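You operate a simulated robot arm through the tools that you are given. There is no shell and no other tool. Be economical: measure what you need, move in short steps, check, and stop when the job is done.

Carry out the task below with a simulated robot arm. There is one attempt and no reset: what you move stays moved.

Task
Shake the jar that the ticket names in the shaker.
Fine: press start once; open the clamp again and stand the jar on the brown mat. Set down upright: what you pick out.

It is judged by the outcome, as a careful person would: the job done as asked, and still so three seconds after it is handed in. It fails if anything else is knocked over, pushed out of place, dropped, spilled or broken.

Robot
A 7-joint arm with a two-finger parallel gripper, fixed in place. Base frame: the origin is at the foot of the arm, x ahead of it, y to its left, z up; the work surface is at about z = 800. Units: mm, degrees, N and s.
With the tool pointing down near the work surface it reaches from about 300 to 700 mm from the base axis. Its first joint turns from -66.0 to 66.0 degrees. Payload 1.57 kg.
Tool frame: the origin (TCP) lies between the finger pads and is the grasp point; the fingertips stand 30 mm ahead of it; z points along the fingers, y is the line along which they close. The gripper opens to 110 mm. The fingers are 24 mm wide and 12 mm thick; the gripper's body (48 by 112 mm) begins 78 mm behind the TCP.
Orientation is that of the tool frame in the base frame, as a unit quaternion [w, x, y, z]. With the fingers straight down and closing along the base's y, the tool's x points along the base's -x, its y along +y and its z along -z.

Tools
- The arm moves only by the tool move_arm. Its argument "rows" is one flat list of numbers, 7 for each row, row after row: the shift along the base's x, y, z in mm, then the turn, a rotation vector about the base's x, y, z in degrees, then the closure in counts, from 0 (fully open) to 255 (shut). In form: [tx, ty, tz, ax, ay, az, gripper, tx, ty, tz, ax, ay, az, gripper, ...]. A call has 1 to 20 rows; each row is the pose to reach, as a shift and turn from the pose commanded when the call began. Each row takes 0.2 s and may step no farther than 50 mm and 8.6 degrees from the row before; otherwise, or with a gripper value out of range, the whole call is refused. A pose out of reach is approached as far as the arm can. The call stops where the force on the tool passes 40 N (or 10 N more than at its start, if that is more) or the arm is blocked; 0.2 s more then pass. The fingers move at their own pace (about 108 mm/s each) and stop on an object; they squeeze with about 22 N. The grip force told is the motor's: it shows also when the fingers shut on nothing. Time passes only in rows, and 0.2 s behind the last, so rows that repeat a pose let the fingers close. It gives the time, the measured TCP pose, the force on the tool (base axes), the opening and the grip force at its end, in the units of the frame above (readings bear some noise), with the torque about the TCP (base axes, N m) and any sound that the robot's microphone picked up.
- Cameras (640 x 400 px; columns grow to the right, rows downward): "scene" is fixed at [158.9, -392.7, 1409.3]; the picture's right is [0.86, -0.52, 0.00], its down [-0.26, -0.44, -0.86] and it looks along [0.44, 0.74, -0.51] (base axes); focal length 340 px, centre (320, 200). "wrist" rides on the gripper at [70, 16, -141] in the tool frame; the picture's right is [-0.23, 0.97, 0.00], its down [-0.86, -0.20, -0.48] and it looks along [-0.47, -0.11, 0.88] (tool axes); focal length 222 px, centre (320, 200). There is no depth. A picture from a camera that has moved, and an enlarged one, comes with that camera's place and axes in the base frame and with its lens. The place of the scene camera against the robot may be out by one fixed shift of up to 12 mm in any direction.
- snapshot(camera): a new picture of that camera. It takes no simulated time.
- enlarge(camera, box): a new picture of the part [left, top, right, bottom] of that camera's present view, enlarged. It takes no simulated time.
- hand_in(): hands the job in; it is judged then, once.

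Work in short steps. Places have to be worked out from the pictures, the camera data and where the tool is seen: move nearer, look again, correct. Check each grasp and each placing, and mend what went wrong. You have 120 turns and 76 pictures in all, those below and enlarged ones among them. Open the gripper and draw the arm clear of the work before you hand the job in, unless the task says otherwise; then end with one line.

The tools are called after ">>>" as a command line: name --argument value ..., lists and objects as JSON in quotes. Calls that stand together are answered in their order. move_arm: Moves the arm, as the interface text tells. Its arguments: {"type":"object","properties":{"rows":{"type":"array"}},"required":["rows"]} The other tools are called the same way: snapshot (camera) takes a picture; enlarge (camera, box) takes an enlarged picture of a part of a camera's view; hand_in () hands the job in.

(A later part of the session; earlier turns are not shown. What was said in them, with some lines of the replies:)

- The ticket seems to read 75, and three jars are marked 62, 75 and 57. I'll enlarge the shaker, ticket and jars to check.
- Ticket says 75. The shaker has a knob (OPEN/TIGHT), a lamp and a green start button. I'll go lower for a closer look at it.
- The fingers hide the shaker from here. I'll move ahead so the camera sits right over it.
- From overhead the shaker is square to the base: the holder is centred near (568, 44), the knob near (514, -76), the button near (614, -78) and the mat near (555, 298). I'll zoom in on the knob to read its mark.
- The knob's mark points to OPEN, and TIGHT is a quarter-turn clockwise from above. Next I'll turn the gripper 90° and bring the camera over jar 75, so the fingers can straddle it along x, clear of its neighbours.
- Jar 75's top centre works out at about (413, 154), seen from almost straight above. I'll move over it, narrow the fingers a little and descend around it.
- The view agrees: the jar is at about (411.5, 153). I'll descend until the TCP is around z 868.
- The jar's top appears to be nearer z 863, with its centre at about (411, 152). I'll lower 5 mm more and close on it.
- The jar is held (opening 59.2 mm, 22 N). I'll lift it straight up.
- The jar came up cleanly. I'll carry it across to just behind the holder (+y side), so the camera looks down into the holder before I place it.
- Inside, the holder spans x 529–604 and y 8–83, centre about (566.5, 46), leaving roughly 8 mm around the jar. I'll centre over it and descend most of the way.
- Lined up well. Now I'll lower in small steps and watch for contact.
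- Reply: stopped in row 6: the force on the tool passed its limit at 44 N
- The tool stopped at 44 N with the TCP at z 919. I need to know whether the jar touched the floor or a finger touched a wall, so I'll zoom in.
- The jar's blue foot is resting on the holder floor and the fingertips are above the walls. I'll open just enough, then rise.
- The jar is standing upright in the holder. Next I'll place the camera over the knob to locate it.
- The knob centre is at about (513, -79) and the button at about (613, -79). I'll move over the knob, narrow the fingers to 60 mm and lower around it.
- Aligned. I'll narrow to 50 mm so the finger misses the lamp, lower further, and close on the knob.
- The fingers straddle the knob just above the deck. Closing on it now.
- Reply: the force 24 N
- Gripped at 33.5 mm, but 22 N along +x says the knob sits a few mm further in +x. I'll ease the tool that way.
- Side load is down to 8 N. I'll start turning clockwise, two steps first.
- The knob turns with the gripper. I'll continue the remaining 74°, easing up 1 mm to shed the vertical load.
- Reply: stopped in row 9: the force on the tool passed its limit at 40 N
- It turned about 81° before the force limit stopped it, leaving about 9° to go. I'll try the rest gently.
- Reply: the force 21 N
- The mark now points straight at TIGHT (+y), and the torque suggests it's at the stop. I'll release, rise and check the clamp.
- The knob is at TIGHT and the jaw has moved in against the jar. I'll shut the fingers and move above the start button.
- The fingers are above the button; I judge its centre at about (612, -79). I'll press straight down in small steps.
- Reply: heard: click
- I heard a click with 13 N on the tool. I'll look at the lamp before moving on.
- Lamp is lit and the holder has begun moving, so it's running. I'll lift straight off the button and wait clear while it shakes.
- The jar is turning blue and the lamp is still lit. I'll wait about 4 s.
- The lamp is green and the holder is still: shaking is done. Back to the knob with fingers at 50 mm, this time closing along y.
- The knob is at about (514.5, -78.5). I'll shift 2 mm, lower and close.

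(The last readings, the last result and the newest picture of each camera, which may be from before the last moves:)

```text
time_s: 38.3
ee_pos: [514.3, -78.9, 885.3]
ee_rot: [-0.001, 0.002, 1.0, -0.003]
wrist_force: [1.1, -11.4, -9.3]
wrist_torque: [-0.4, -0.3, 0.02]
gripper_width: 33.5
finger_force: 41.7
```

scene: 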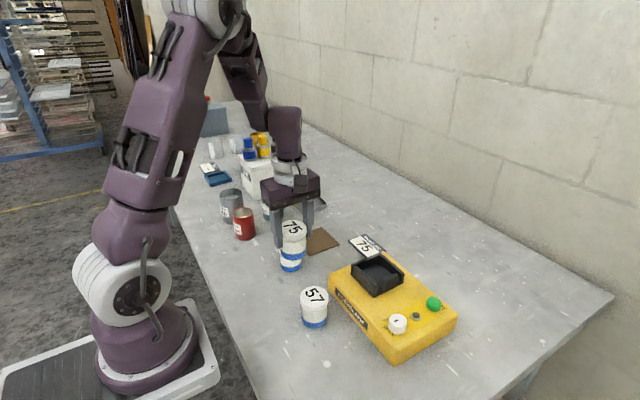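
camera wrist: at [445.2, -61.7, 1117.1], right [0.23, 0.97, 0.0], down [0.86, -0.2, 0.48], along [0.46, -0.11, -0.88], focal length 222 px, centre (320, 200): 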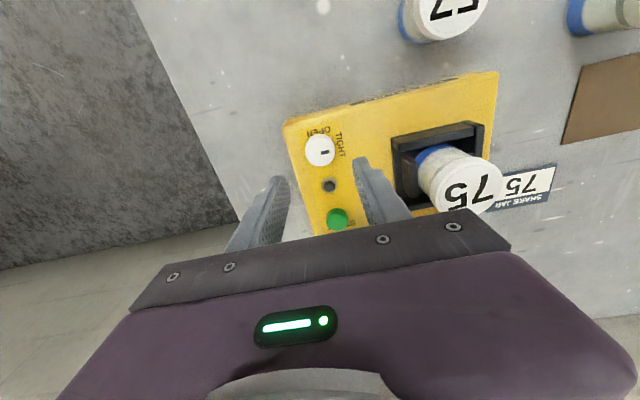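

Good grip at 33.5 mm with an 11 N side load in -y. I'll ease 1 mm that way and turn the knob back counter-clockwise by 90°.

>>> move_arm --rows '[0, -1, 0.5, 0, 0, 0, 220, 0, -1, 0.5, 0, 0, 8, 220, 0, -1, 0.5, 0, 0, 16, 220, 0, -1, 0.5, 0, 0, 24, 220, 0, -1, 0.5, 0, 0, 32, 220, 0, -1, 0.5, 0, 0, 40, 220, 0, -1, 0.5, 0, 0, 48, 220, 0, -1, 0.5, 0, 0, 56, 220, 0, -1, 0.5, 0, 0, 64, 220, 0, -1, 0.5, 0, 0, 72, 220, 0, -1, 0.5, 0, 0, 80, 220, 0, -1, 0.5, 0, 0, 86, 220, 0, -1, 0.5, 0, 0, 90, 220, 0, -1, 0.5, 0, 0, 90, 220]'

```text
time_s: 41.3
ee_pos: [514.5, -80.4, 887.1]
ee_rot: [0.001, -0.707, 0.707, -0.002]
wrist_force: [9.0, 7.3, -30.6]
wrist_torque: [0.23, -0.28, -0.04]
gripper_width: 33.5
finger_force: 41.3
```

Full turn done. I'll release (easing down 1 mm to shed the pull), rise and check.

>>> move_arm --rows '[0, 0, -1, 0, 0, 0, 200, 0, 0, -1, 0, 0, 0, 150, 0, 0, -1, 0, 0, 0, 139, 0, 0, -1, 0, 0, 0, 139, 0, 0, 15, 0, 0, 0, 139, 0, 0, 60, 0, 0, 0, 139, 0, 0, 100, 0, 0, 0, 116, 0, 35, 115, 0, 0, 0, 0, 0, 35, 115, 0, 0, 0, 0]'

>>> enlarge --camera "scene" --box '[325, 225, 475, 365]'

>>> snapshot --camera "wrist"

```text
time_s: 43.3
ee_pos: [513.5, -44.5, 1002.5]
ee_rot: [0.0, -0.706, 0.708, -0.002]
wrist_force: [0.6, 0.1, -0.6]
wrist_torque: [0.01, -0.03, 0.01]
gripper_width: 110.2
finger_force: 0.0
```

```text
2.86 times, centred on (400, 295) of scene
camera zoom: at [158.9, -392.7, 1409.3], right [0.86, -0.52, 0.0], down [-0.26, -0.44, -0.86], along [0.44, 0.74, -0.51], focal length 971 px, centre (91, -71)
```

zoom: 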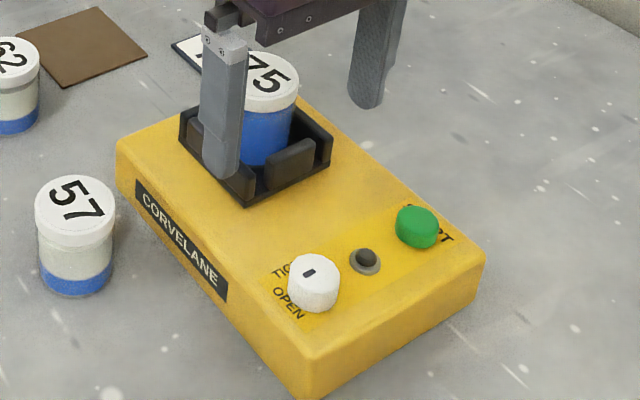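

```text
32 pictures are left
camera wrist: at [496.8, -113.1, 1141.8], right [-0.97, 0.23, 0.0], down [0.2, 0.86, 0.48], along [0.11, 0.46, -0.88], focal length 222 px, centre (320, 200)
```

wrist: 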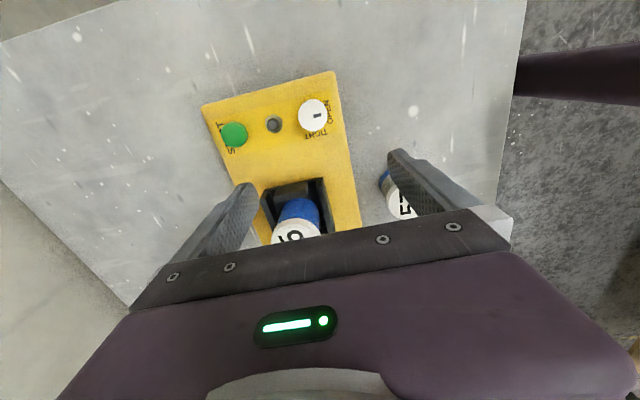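

The knob is at OPEN, the jaw has opened and the lamp is off. I'll move the camera over the jar to measure where it stands now.

>>> move_arm --rows '[10, 20, 27, 0, 0, 0, 0, 25, 62, 27, 0, 0, 0, 0, 45, 105, 27, 0, 0, 0, 0, 62, 148, 27, 0, 0, 0, 0, 70, 160, 27, 0, 0, 0, 0, 70, 160, 27, 0, 0, 0, 0]'

>>> enlarge --camera "wrist" --box '[220, 10, 420, 170]'

```text
time_s: 44.7
ee_pos: [584.6, 115.1, 1029.0]
ee_rot: [0.001, -0.705, 0.709, -0.003]
wrist_force: [0.0, -0.4, 0.4]
wrist_torque: [0.02, 0.01, 0.02]
gripper_width: 110.1
finger_force: 0.0
```

```text
2.50 times, centred on (320, 90) of wrist
camera zoom: at [567.1, 46.3, 1168.7], right [-0.97, 0.23, 0.0], down [0.2, 0.86, 0.48], along [0.11, 0.46, -0.88], focal length 555 px, centre (320, 475)
```

zoom: 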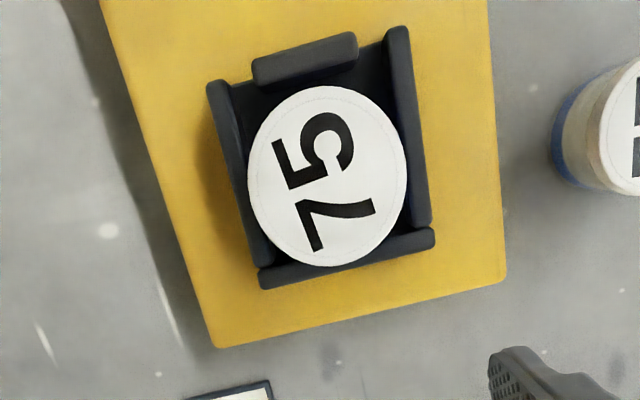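

The jar is centred at about (565, 47). I'll go over it with an 80 mm opening and lower to the same grip height as before.

>>> move_arm --rows '[-10, -34, 0, 0, 0, 0, 70, -19, -67.6, 0, 0, 0, 0, 70, -19, -67.6, -30, 0, 0, 0, 70, -19, -67.6, -65, 0, 0, 0, 70, -19, -67.6, -65, 0, 0, 0, 70]'

>>> snapshot --camera "wrist"

>>> enlarge --camera "scene" --box '[325, 195, 445, 295]'

```text
time_s: 45.9
ee_pos: [565.3, 47.3, 962.9]
ee_rot: [0.001, -0.706, 0.709, -0.003]
wrist_force: [0.3, 0.1, 0.7]
wrist_torque: [-0.01, -0.03, 0.01]
gripper_width: 79.8
finger_force: 0.0
```

```text
30 pictures are left
camera wrist: at [548.1, -22.1, 1102.8], right [-0.97, 0.23, 0.0], down [0.2, 0.86, 0.48], along [0.11, 0.46, -0.88], focal length 222 px, centre (320, 200)
```

wrist: 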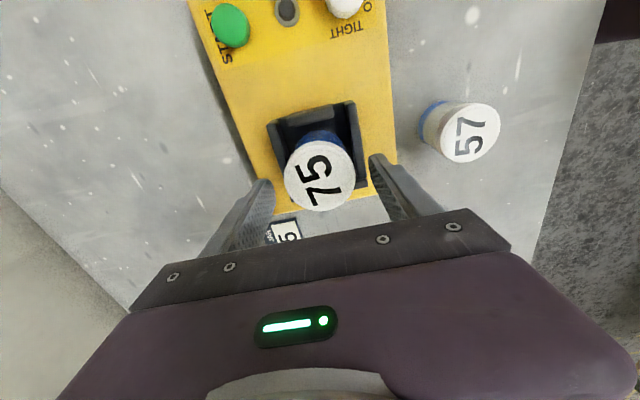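

```text
4.00 times, centred on (385, 245) of scene
camera zoom: at [158.9, -392.7, 1409.3], right [0.86, -0.52, 0.0], down [-0.26, -0.44, -0.86], along [0.44, 0.74, -0.51], focal length 1359 px, centre (60, 20)
```

zoom: 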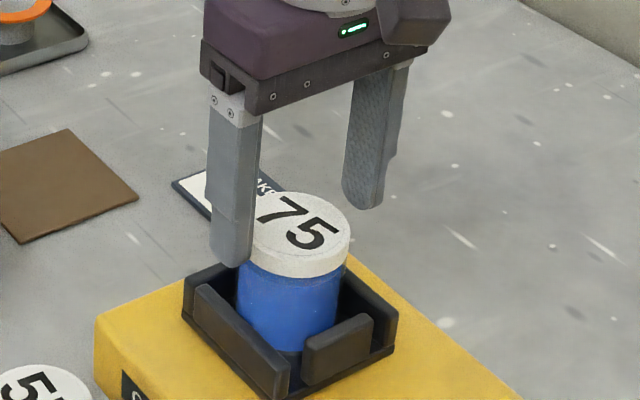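

Lined up. Lowering to z 919 and closing.

>>> move_arm --rows '[0, 0, -25, 0, 0, 0, 70, 0, 0, -43, 0, 0, 0, 70, 0, 0, -43, 0, 0, 0, 100, 0, 0, -43, 0, 0, 0, 150, 0, 0, -43, 0, 0, 0, 200, 0, 0, -43, 0, 0, 0, 200]'

```text
time_s: 47.3
ee_pos: [565.0, 45.9, 921.3]
ee_rot: [0.001, -0.706, 0.709, -0.002]
wrist_force: [0.3, -0.2, -0.4]
wrist_torque: [0.03, -0.01, 0.0]
gripper_width: 58.5
finger_force: 22.6
```

Held (58.5 mm, 22 N). Lifting straight out.

>>> move_arm --rows '[0, 0, 15, 0, 0, 0, 200, 0, 0, 40, 0, 0, 0, 200, 0, 0, 75, 0, 0, 0, 200, 0, 0, 75, 0, 0, 0, 200]'

>>> enlarge --camera "scene" --box '[265, 175, 445, 295]'

```text
time_s: 48.3
ee_pos: [566.8, 47.1, 994.7]
ee_rot: [0.001, -0.706, 0.708, -0.003]
wrist_force: [0.3, 0.1, -1.3]
wrist_torque: [0.03, 0.02, 0.0]
gripper_width: 58.8
finger_force: 22.0
```

```text
3.33 times, centred on (355, 235) of scene
camera zoom: at [158.9, -392.7, 1409.3], right [0.86, -0.52, 0.0], down [-0.26, -0.44, -0.86], along [0.44, 0.74, -0.51], focal length 1133 px, centre (203, 83)
```

zoom: 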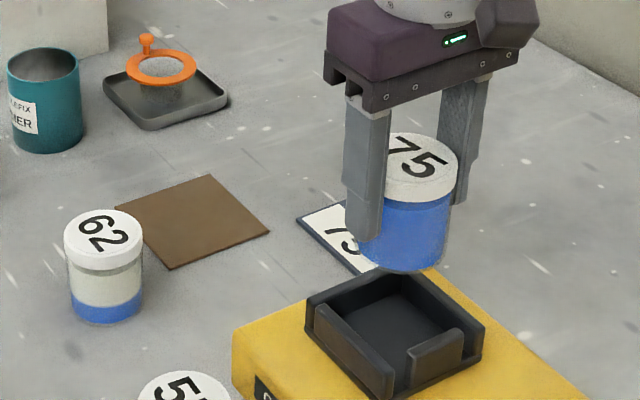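

The jar is out and upright. I'll carry it past the mat so the camera looks down on the mat.

>>> move_arm --rows '[-2, 47, 0, 0, 0, 0, 200, -4, 94, 0, 0, 0, 0, 200, -6, 141, 0, 0, 0, 0, 200, -8, 188, 0, 0, 0, 0, 200, -10, 235, 0, 0, 0, 0, 200, -10, 282, 0, 0, 0, 0, 200, -10, 290, 0, 0, 0, 0, 200, -10, 290, 0, 0, 0, 0, 200]'

>>> snapshot --camera "wrist"

```text
time_s: 50.1
ee_pos: [557.1, 336.8, 997.1]
ee_rot: [0.001, -0.706, 0.708, -0.002]
wrist_force: [-0.3, 0.2, -1.4]
wrist_torque: [0.02, 0.03, 0.0]
gripper_width: 59.0
finger_force: 22.5
```

```text
27 pictures are left
camera wrist: at [538.5, 268.2, 1136.0], right [-0.97, 0.23, 0.0], down [0.2, 0.86, 0.48], along [0.11, 0.46, -0.88], focal length 222 px, centre (320, 200)
```

wrist: 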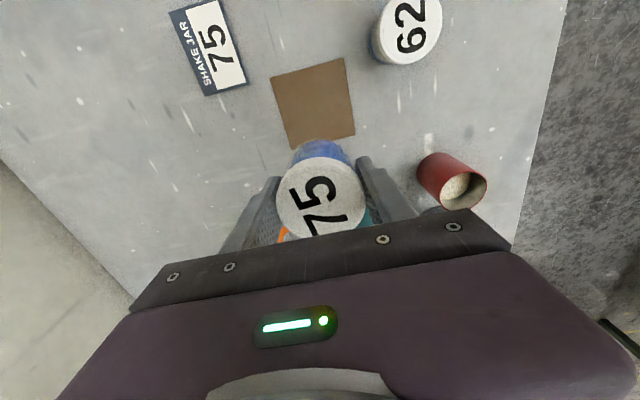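

The mat's centre comes out at about (553.5, 296). I'll go over it and lower to just above it.

>>> move_arm --rows '[-2, -41, 0, 0, 0, 0, 200, -2, -41, -40, 0, 0, 0, 200, -2, -41, -80, 0, 0, 0, 200, -2, -41, -108, 0, 0, 0, 200, -2, -41, -116, 0, 0, 0, 200, -2, -41, -116, 0, 0, 0, 200]'

>>> enlarge --camera "scene" --box '[250, 180, 390, 290]'

>>> snapshot --camera "wrist"

```text
time_s: 51.5
ee_pos: [554.1, 294.7, 878.9]
ee_rot: [0.0, -0.706, 0.708, -0.002]
wrist_force: [-0.7, 0.0, -1.9]
wrist_torque: [0.0, 0.03, -0.05]
gripper_width: 58.7
finger_force: 21.6
```

```text
3.64 times, centred on (320, 235) of scene
camera zoom: at [158.9, -392.7, 1409.3], right [0.86, -0.52, 0.0], down [-0.26, -0.44, -0.86], along [0.44, 0.74, -0.51], focal length 1236 px, centre (320, 73)
```

zoom: 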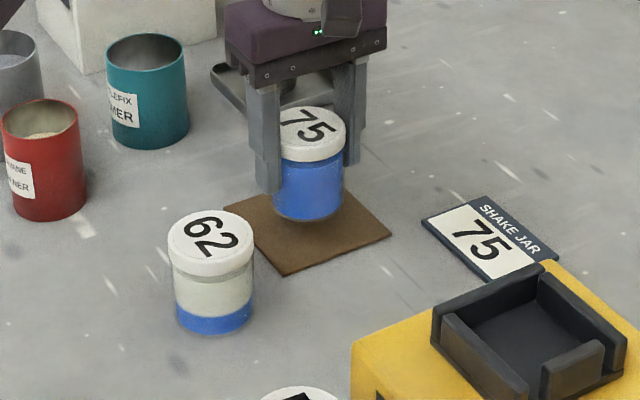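

```text
25 pictures are left
camera wrist: at [536.7, 226.5, 1019.4], right [-0.97, 0.23, 0.0], down [0.2, 0.86, 0.48], along [0.11, 0.46, -0.88], focal length 222 px, centre (320, 200)
```

wrist: 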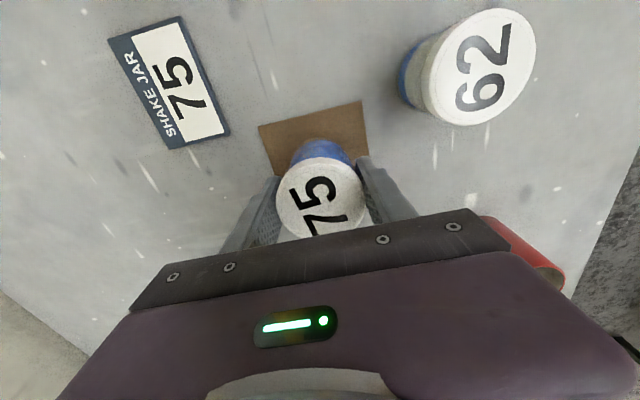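

The jar hangs about 13 mm over the middle of the mat. Lowering gently to contact.

>>> move_arm --rows '[0, -2, -5, 0, 0, 0, 200, 0, -2, -9, 0, 0, 0, 200, 0, -2, -12, 0, 0, 0, 200, 0, -2, -13.5, 0, 0, 0, 200, 0, -2, -13.5, 0, 0, 0, 200]'

```text
time_s: 52.7
ee_pos: [554.3, 294.7, 864.6]
ee_rot: [0.001, -0.706, 0.708, -0.003]
wrist_force: [0.2, -0.4, -1.5]
wrist_torque: [0.01, 0.04, 0.0]
gripper_width: 58.8
finger_force: 22.0
```

No contact yet; another few mm in 1 mm steps.

>>> move_arm --rows '[0, 0, -1, 0, 0, 0, 200, 0, 0, -2, 0, 0, 0, 200, 0, 0, -2, 0, 0, 0, 200]'

>>> enlarge --camera "scene" --box '[280, 190, 370, 270]'

```text
time_s: 53.5
ee_pos: [553.9, 293.7, 864.7]
ee_rot: [0.001, -0.706, 0.709, -0.002]
wrist_force: [0.5, 0.0, -1.3]
wrist_torque: [0.01, -0.04, 0.01]
gripper_width: 58.7
finger_force: 21.9
```

```text
5.00 times, centred on (325, 230) of scene
camera zoom: at [158.9, -392.7, 1409.3], right [0.86, -0.52, 0.0], down [-0.26, -0.44, -0.86], along [0.44, 0.74, -0.51], focal length 1699 px, centre (295, 50)
```

zoom: 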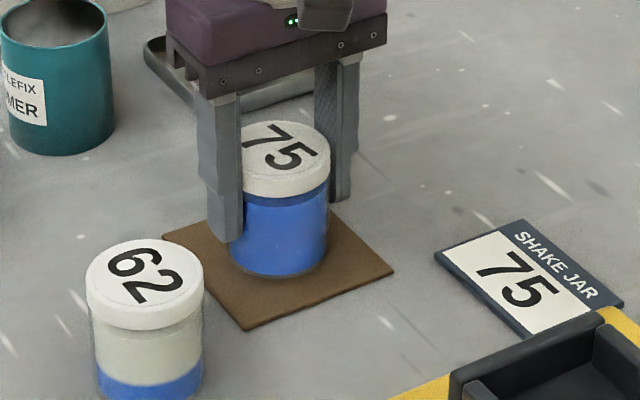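

Still no load, though it's nearly touching. A few more 1 mm steps.

>>> move_arm --rows '[0, 0, -1, 0, 0, 0, 200, 0, 0, -2, 0, 0, 0, 200, 0, 0, -2, 0, 0, 0, 200]'

```text
time_s: 54.3
ee_pos: [553.0, 293.6, 862.1]
ee_rot: [0.001, -0.706, 0.708, -0.002]
wrist_force: [-0.6, 0.0, -2.0]
wrist_torque: [0.04, 0.02, 0.02]
gripper_width: 58.7
finger_force: 22.2
```

>>> move_arm --rows '[0, 0, -1, 0, 0, 0, 200, 0, 0, -2, 0, 0, 0, 200, 0, 0, -2, 0, 0, 0, 200]'

```text
time_s: 55.1
ee_pos: [553.4, 294.1, 860.2]
ee_rot: [0.0, -0.705, 0.709, -0.002]
wrist_force: [-0.9, 0.7, -2.5]
wrist_torque: [0.01, -0.01, 0.01]
gripper_width: 58.9
finger_force: 21.5
```

No load yet, so I'll keep going down slowly.

>>> move_arm --rows '[0, 0, -1, 0, 0, 0, 200, 0, 0, -2, 0, 0, 0, 200, 0, 0, -3, 0, 0, 0, 200, 0, 0, -3, 0, 0, 0, 200]'

>>> enlarge --camera "scene" --box '[280, 190, 370, 270]'

```text
time_s: 56.1
ee_pos: [553.3, 294.8, 857.8]
ee_rot: [0.002, -0.705, 0.709, -0.002]
wrist_force: [-5.0, -3.1, 23.2]
wrist_torque: [0.0, 0.5, 0.03]
gripper_width: 58.9
finger_force: 21.9
```

```text
5.00 times, centred on (325, 230) of scene
camera zoom: at [158.4, -393.0, 1409.3], right [0.86, -0.52, 0.0], down [-0.26, -0.44, -0.86], along [0.44, 0.74, -0.51], focal length 1699 px, centre (295, 50)
```

zoom: 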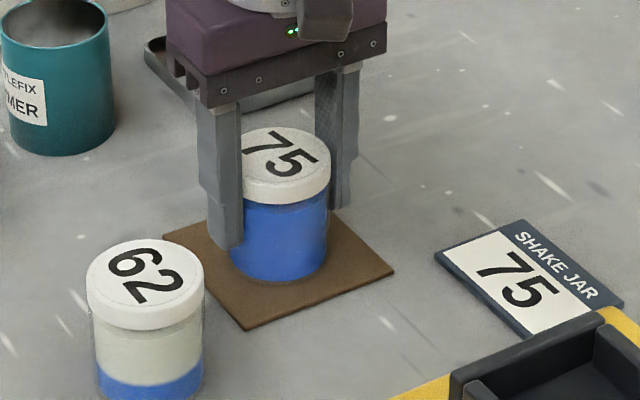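

The jar is down on the mat with 23 N of contact. I'll open to about 80 mm and rise, then back away.

>>> move_arm --rows '[0, 0, 1, 0, 0, 0, 160, 0, 0, 1, 0, 0, 0, 100, 0, 0, 1, 0, 0, 0, 60, 0, 0, 1, 0, 0, 0, 60, 0, 0, 15, 0, 0, 0, 60, 0, 0, 55, 0, 0, 0, 60, 0, 0, 100, 0, 0, 0, 60, 0, 0, 145, 0, 0, 0, 30, -30, -20, 180, 0, 0, 0, 0, -30, -20, 180, 0, 0, 0, 0]'

>>> snapshot --camera "scene"

>>> enlarge --camera "scene" --box '[260, 190, 390, 300]'

>>> snapshot --camera "wrist"

```text
refused: row 9 steps farther than a row can; nothing moved
```

```text
22 pictures are left
```

scene: 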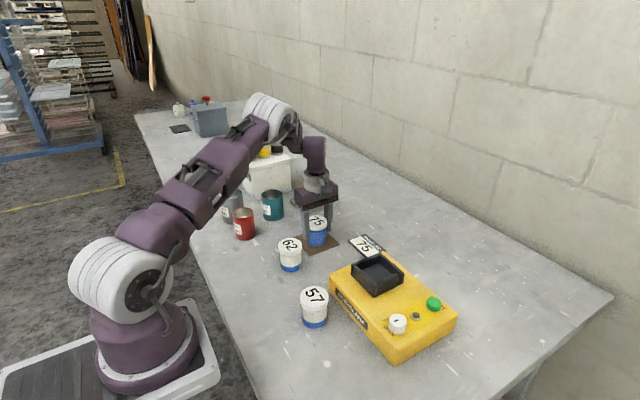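

```text
3.64 times, centred on (325, 245) of scene
camera zoom: at [158.4, -393.0, 1409.3], right [0.86, -0.52, 0.0], down [-0.26, -0.44, -0.86], along [0.44, 0.74, -0.51], focal length 1236 px, centre (302, 36)
```

zoom: 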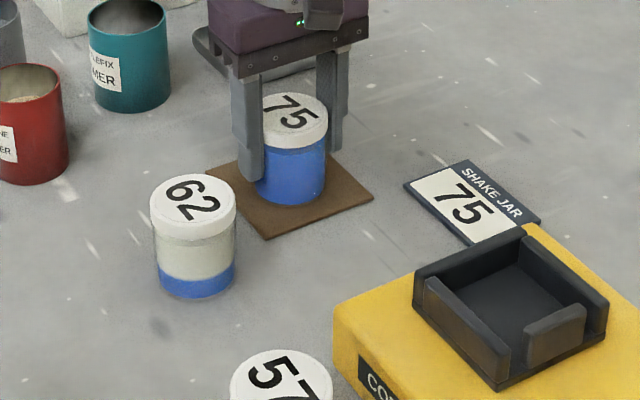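

```text
20 pictures are left
camera wrist: at [536.3, 225.4, 998.1], right [-0.97, 0.23, -0.01], down [0.2, 0.85, 0.48], along [0.12, 0.46, -0.88], focal length 222 px, centre (320, 200)
```

wrist: 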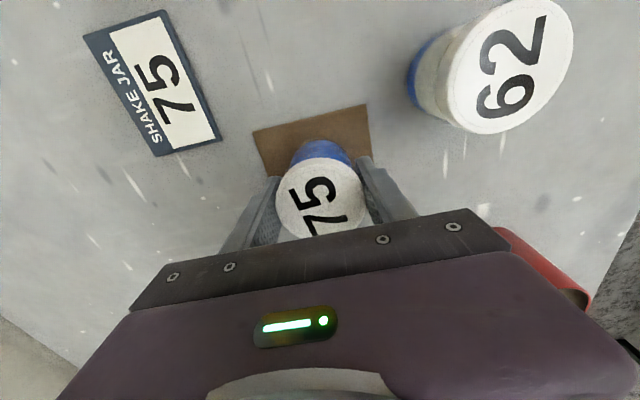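

That call was refused because one step was too long; nothing moved, and the pictures show the jar still held on the mat. I'll repeat it with shorter steps.

>>> move_arm --rows '[0, 0, 1, 0, 0, 0, 160, 0, 0, 1, 0, 0, 0, 100, 0, 0, 1, 0, 0, 0, 60, 0, 0, 1, 0, 0, 0, 60, 0, 0, 15, 0, 0, 0, 60, 0, 0, 55, 0, 0, 0, 60, 0, 0, 100, 0, 0, 0, 60, 0, 0, 140, 0, 0, 0, 30, -20, 10, 180, 0, 0, 0, 0, -40, 40, 200, 0, 0, 0, 0, -40, 40, 200, 0, 0, 0, 0]'

>>> snapshot --camera "scene"

>>> enlarge --camera "scene" --box '[260, 190, 390, 300]'

>>> snapshot --camera "wrist"

```text
time_s: 58.5
ee_pos: [512.5, 334.8, 1058.3]
ee_rot: [0.0, -0.706, 0.709, -0.002]
wrist_force: [0.0, -0.6, 0.8]
wrist_torque: [0.0, -0.02, -0.03]
gripper_width: 109.9
finger_force: 0.1
```

```text
19 pictures are left
```

scene: 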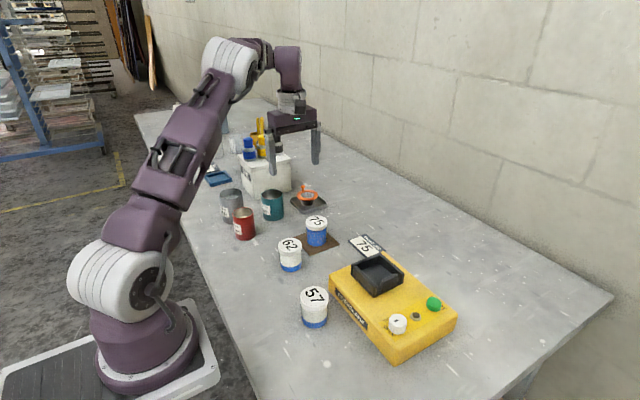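

```text
3.64 times, centred on (325, 245) of scene
camera zoom: at [158.9, -392.7, 1409.3], right [0.86, -0.52, 0.0], down [-0.26, -0.44, -0.86], along [0.44, 0.74, -0.51], focal length 1236 px, centre (302, 36)
```

zoom: 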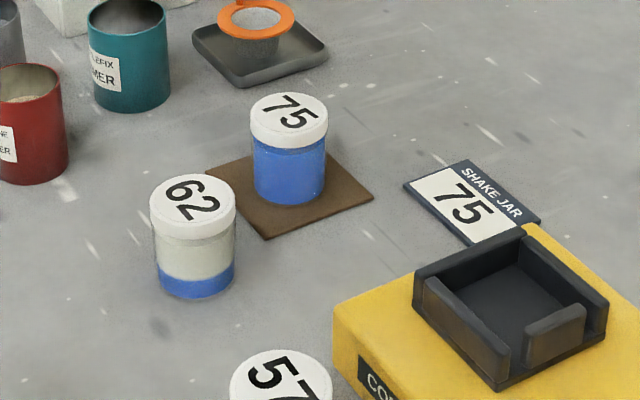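

```text
17 pictures are left
camera wrist: at [495.0, 265.5, 1197.8], right [-0.97, 0.23, 0.0], down [0.2, 0.86, 0.48], along [0.11, 0.46, -0.88], focal length 222 px, centre (320, 200)
```

wrist: 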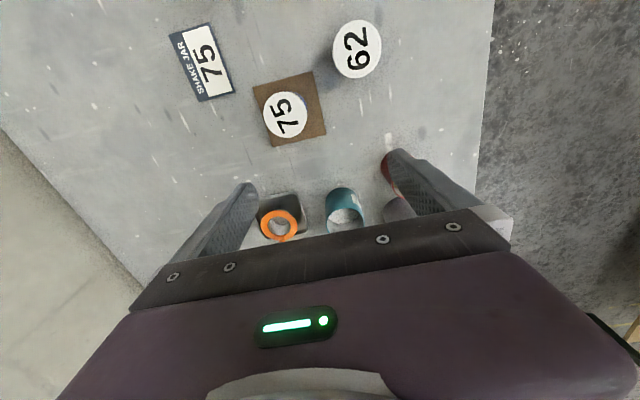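

The mixed jar 75 stands upright on the mat, the clamp is open, nothing else was disturbed, and the arm is clear with the gripper open. Handing in.

>>> hand_in

```text
The job is handed in.
```

Jar 75, the one on the ticket, was shaken with a single press of start; the clamp is open again and the jar stands upright on the brown mat.
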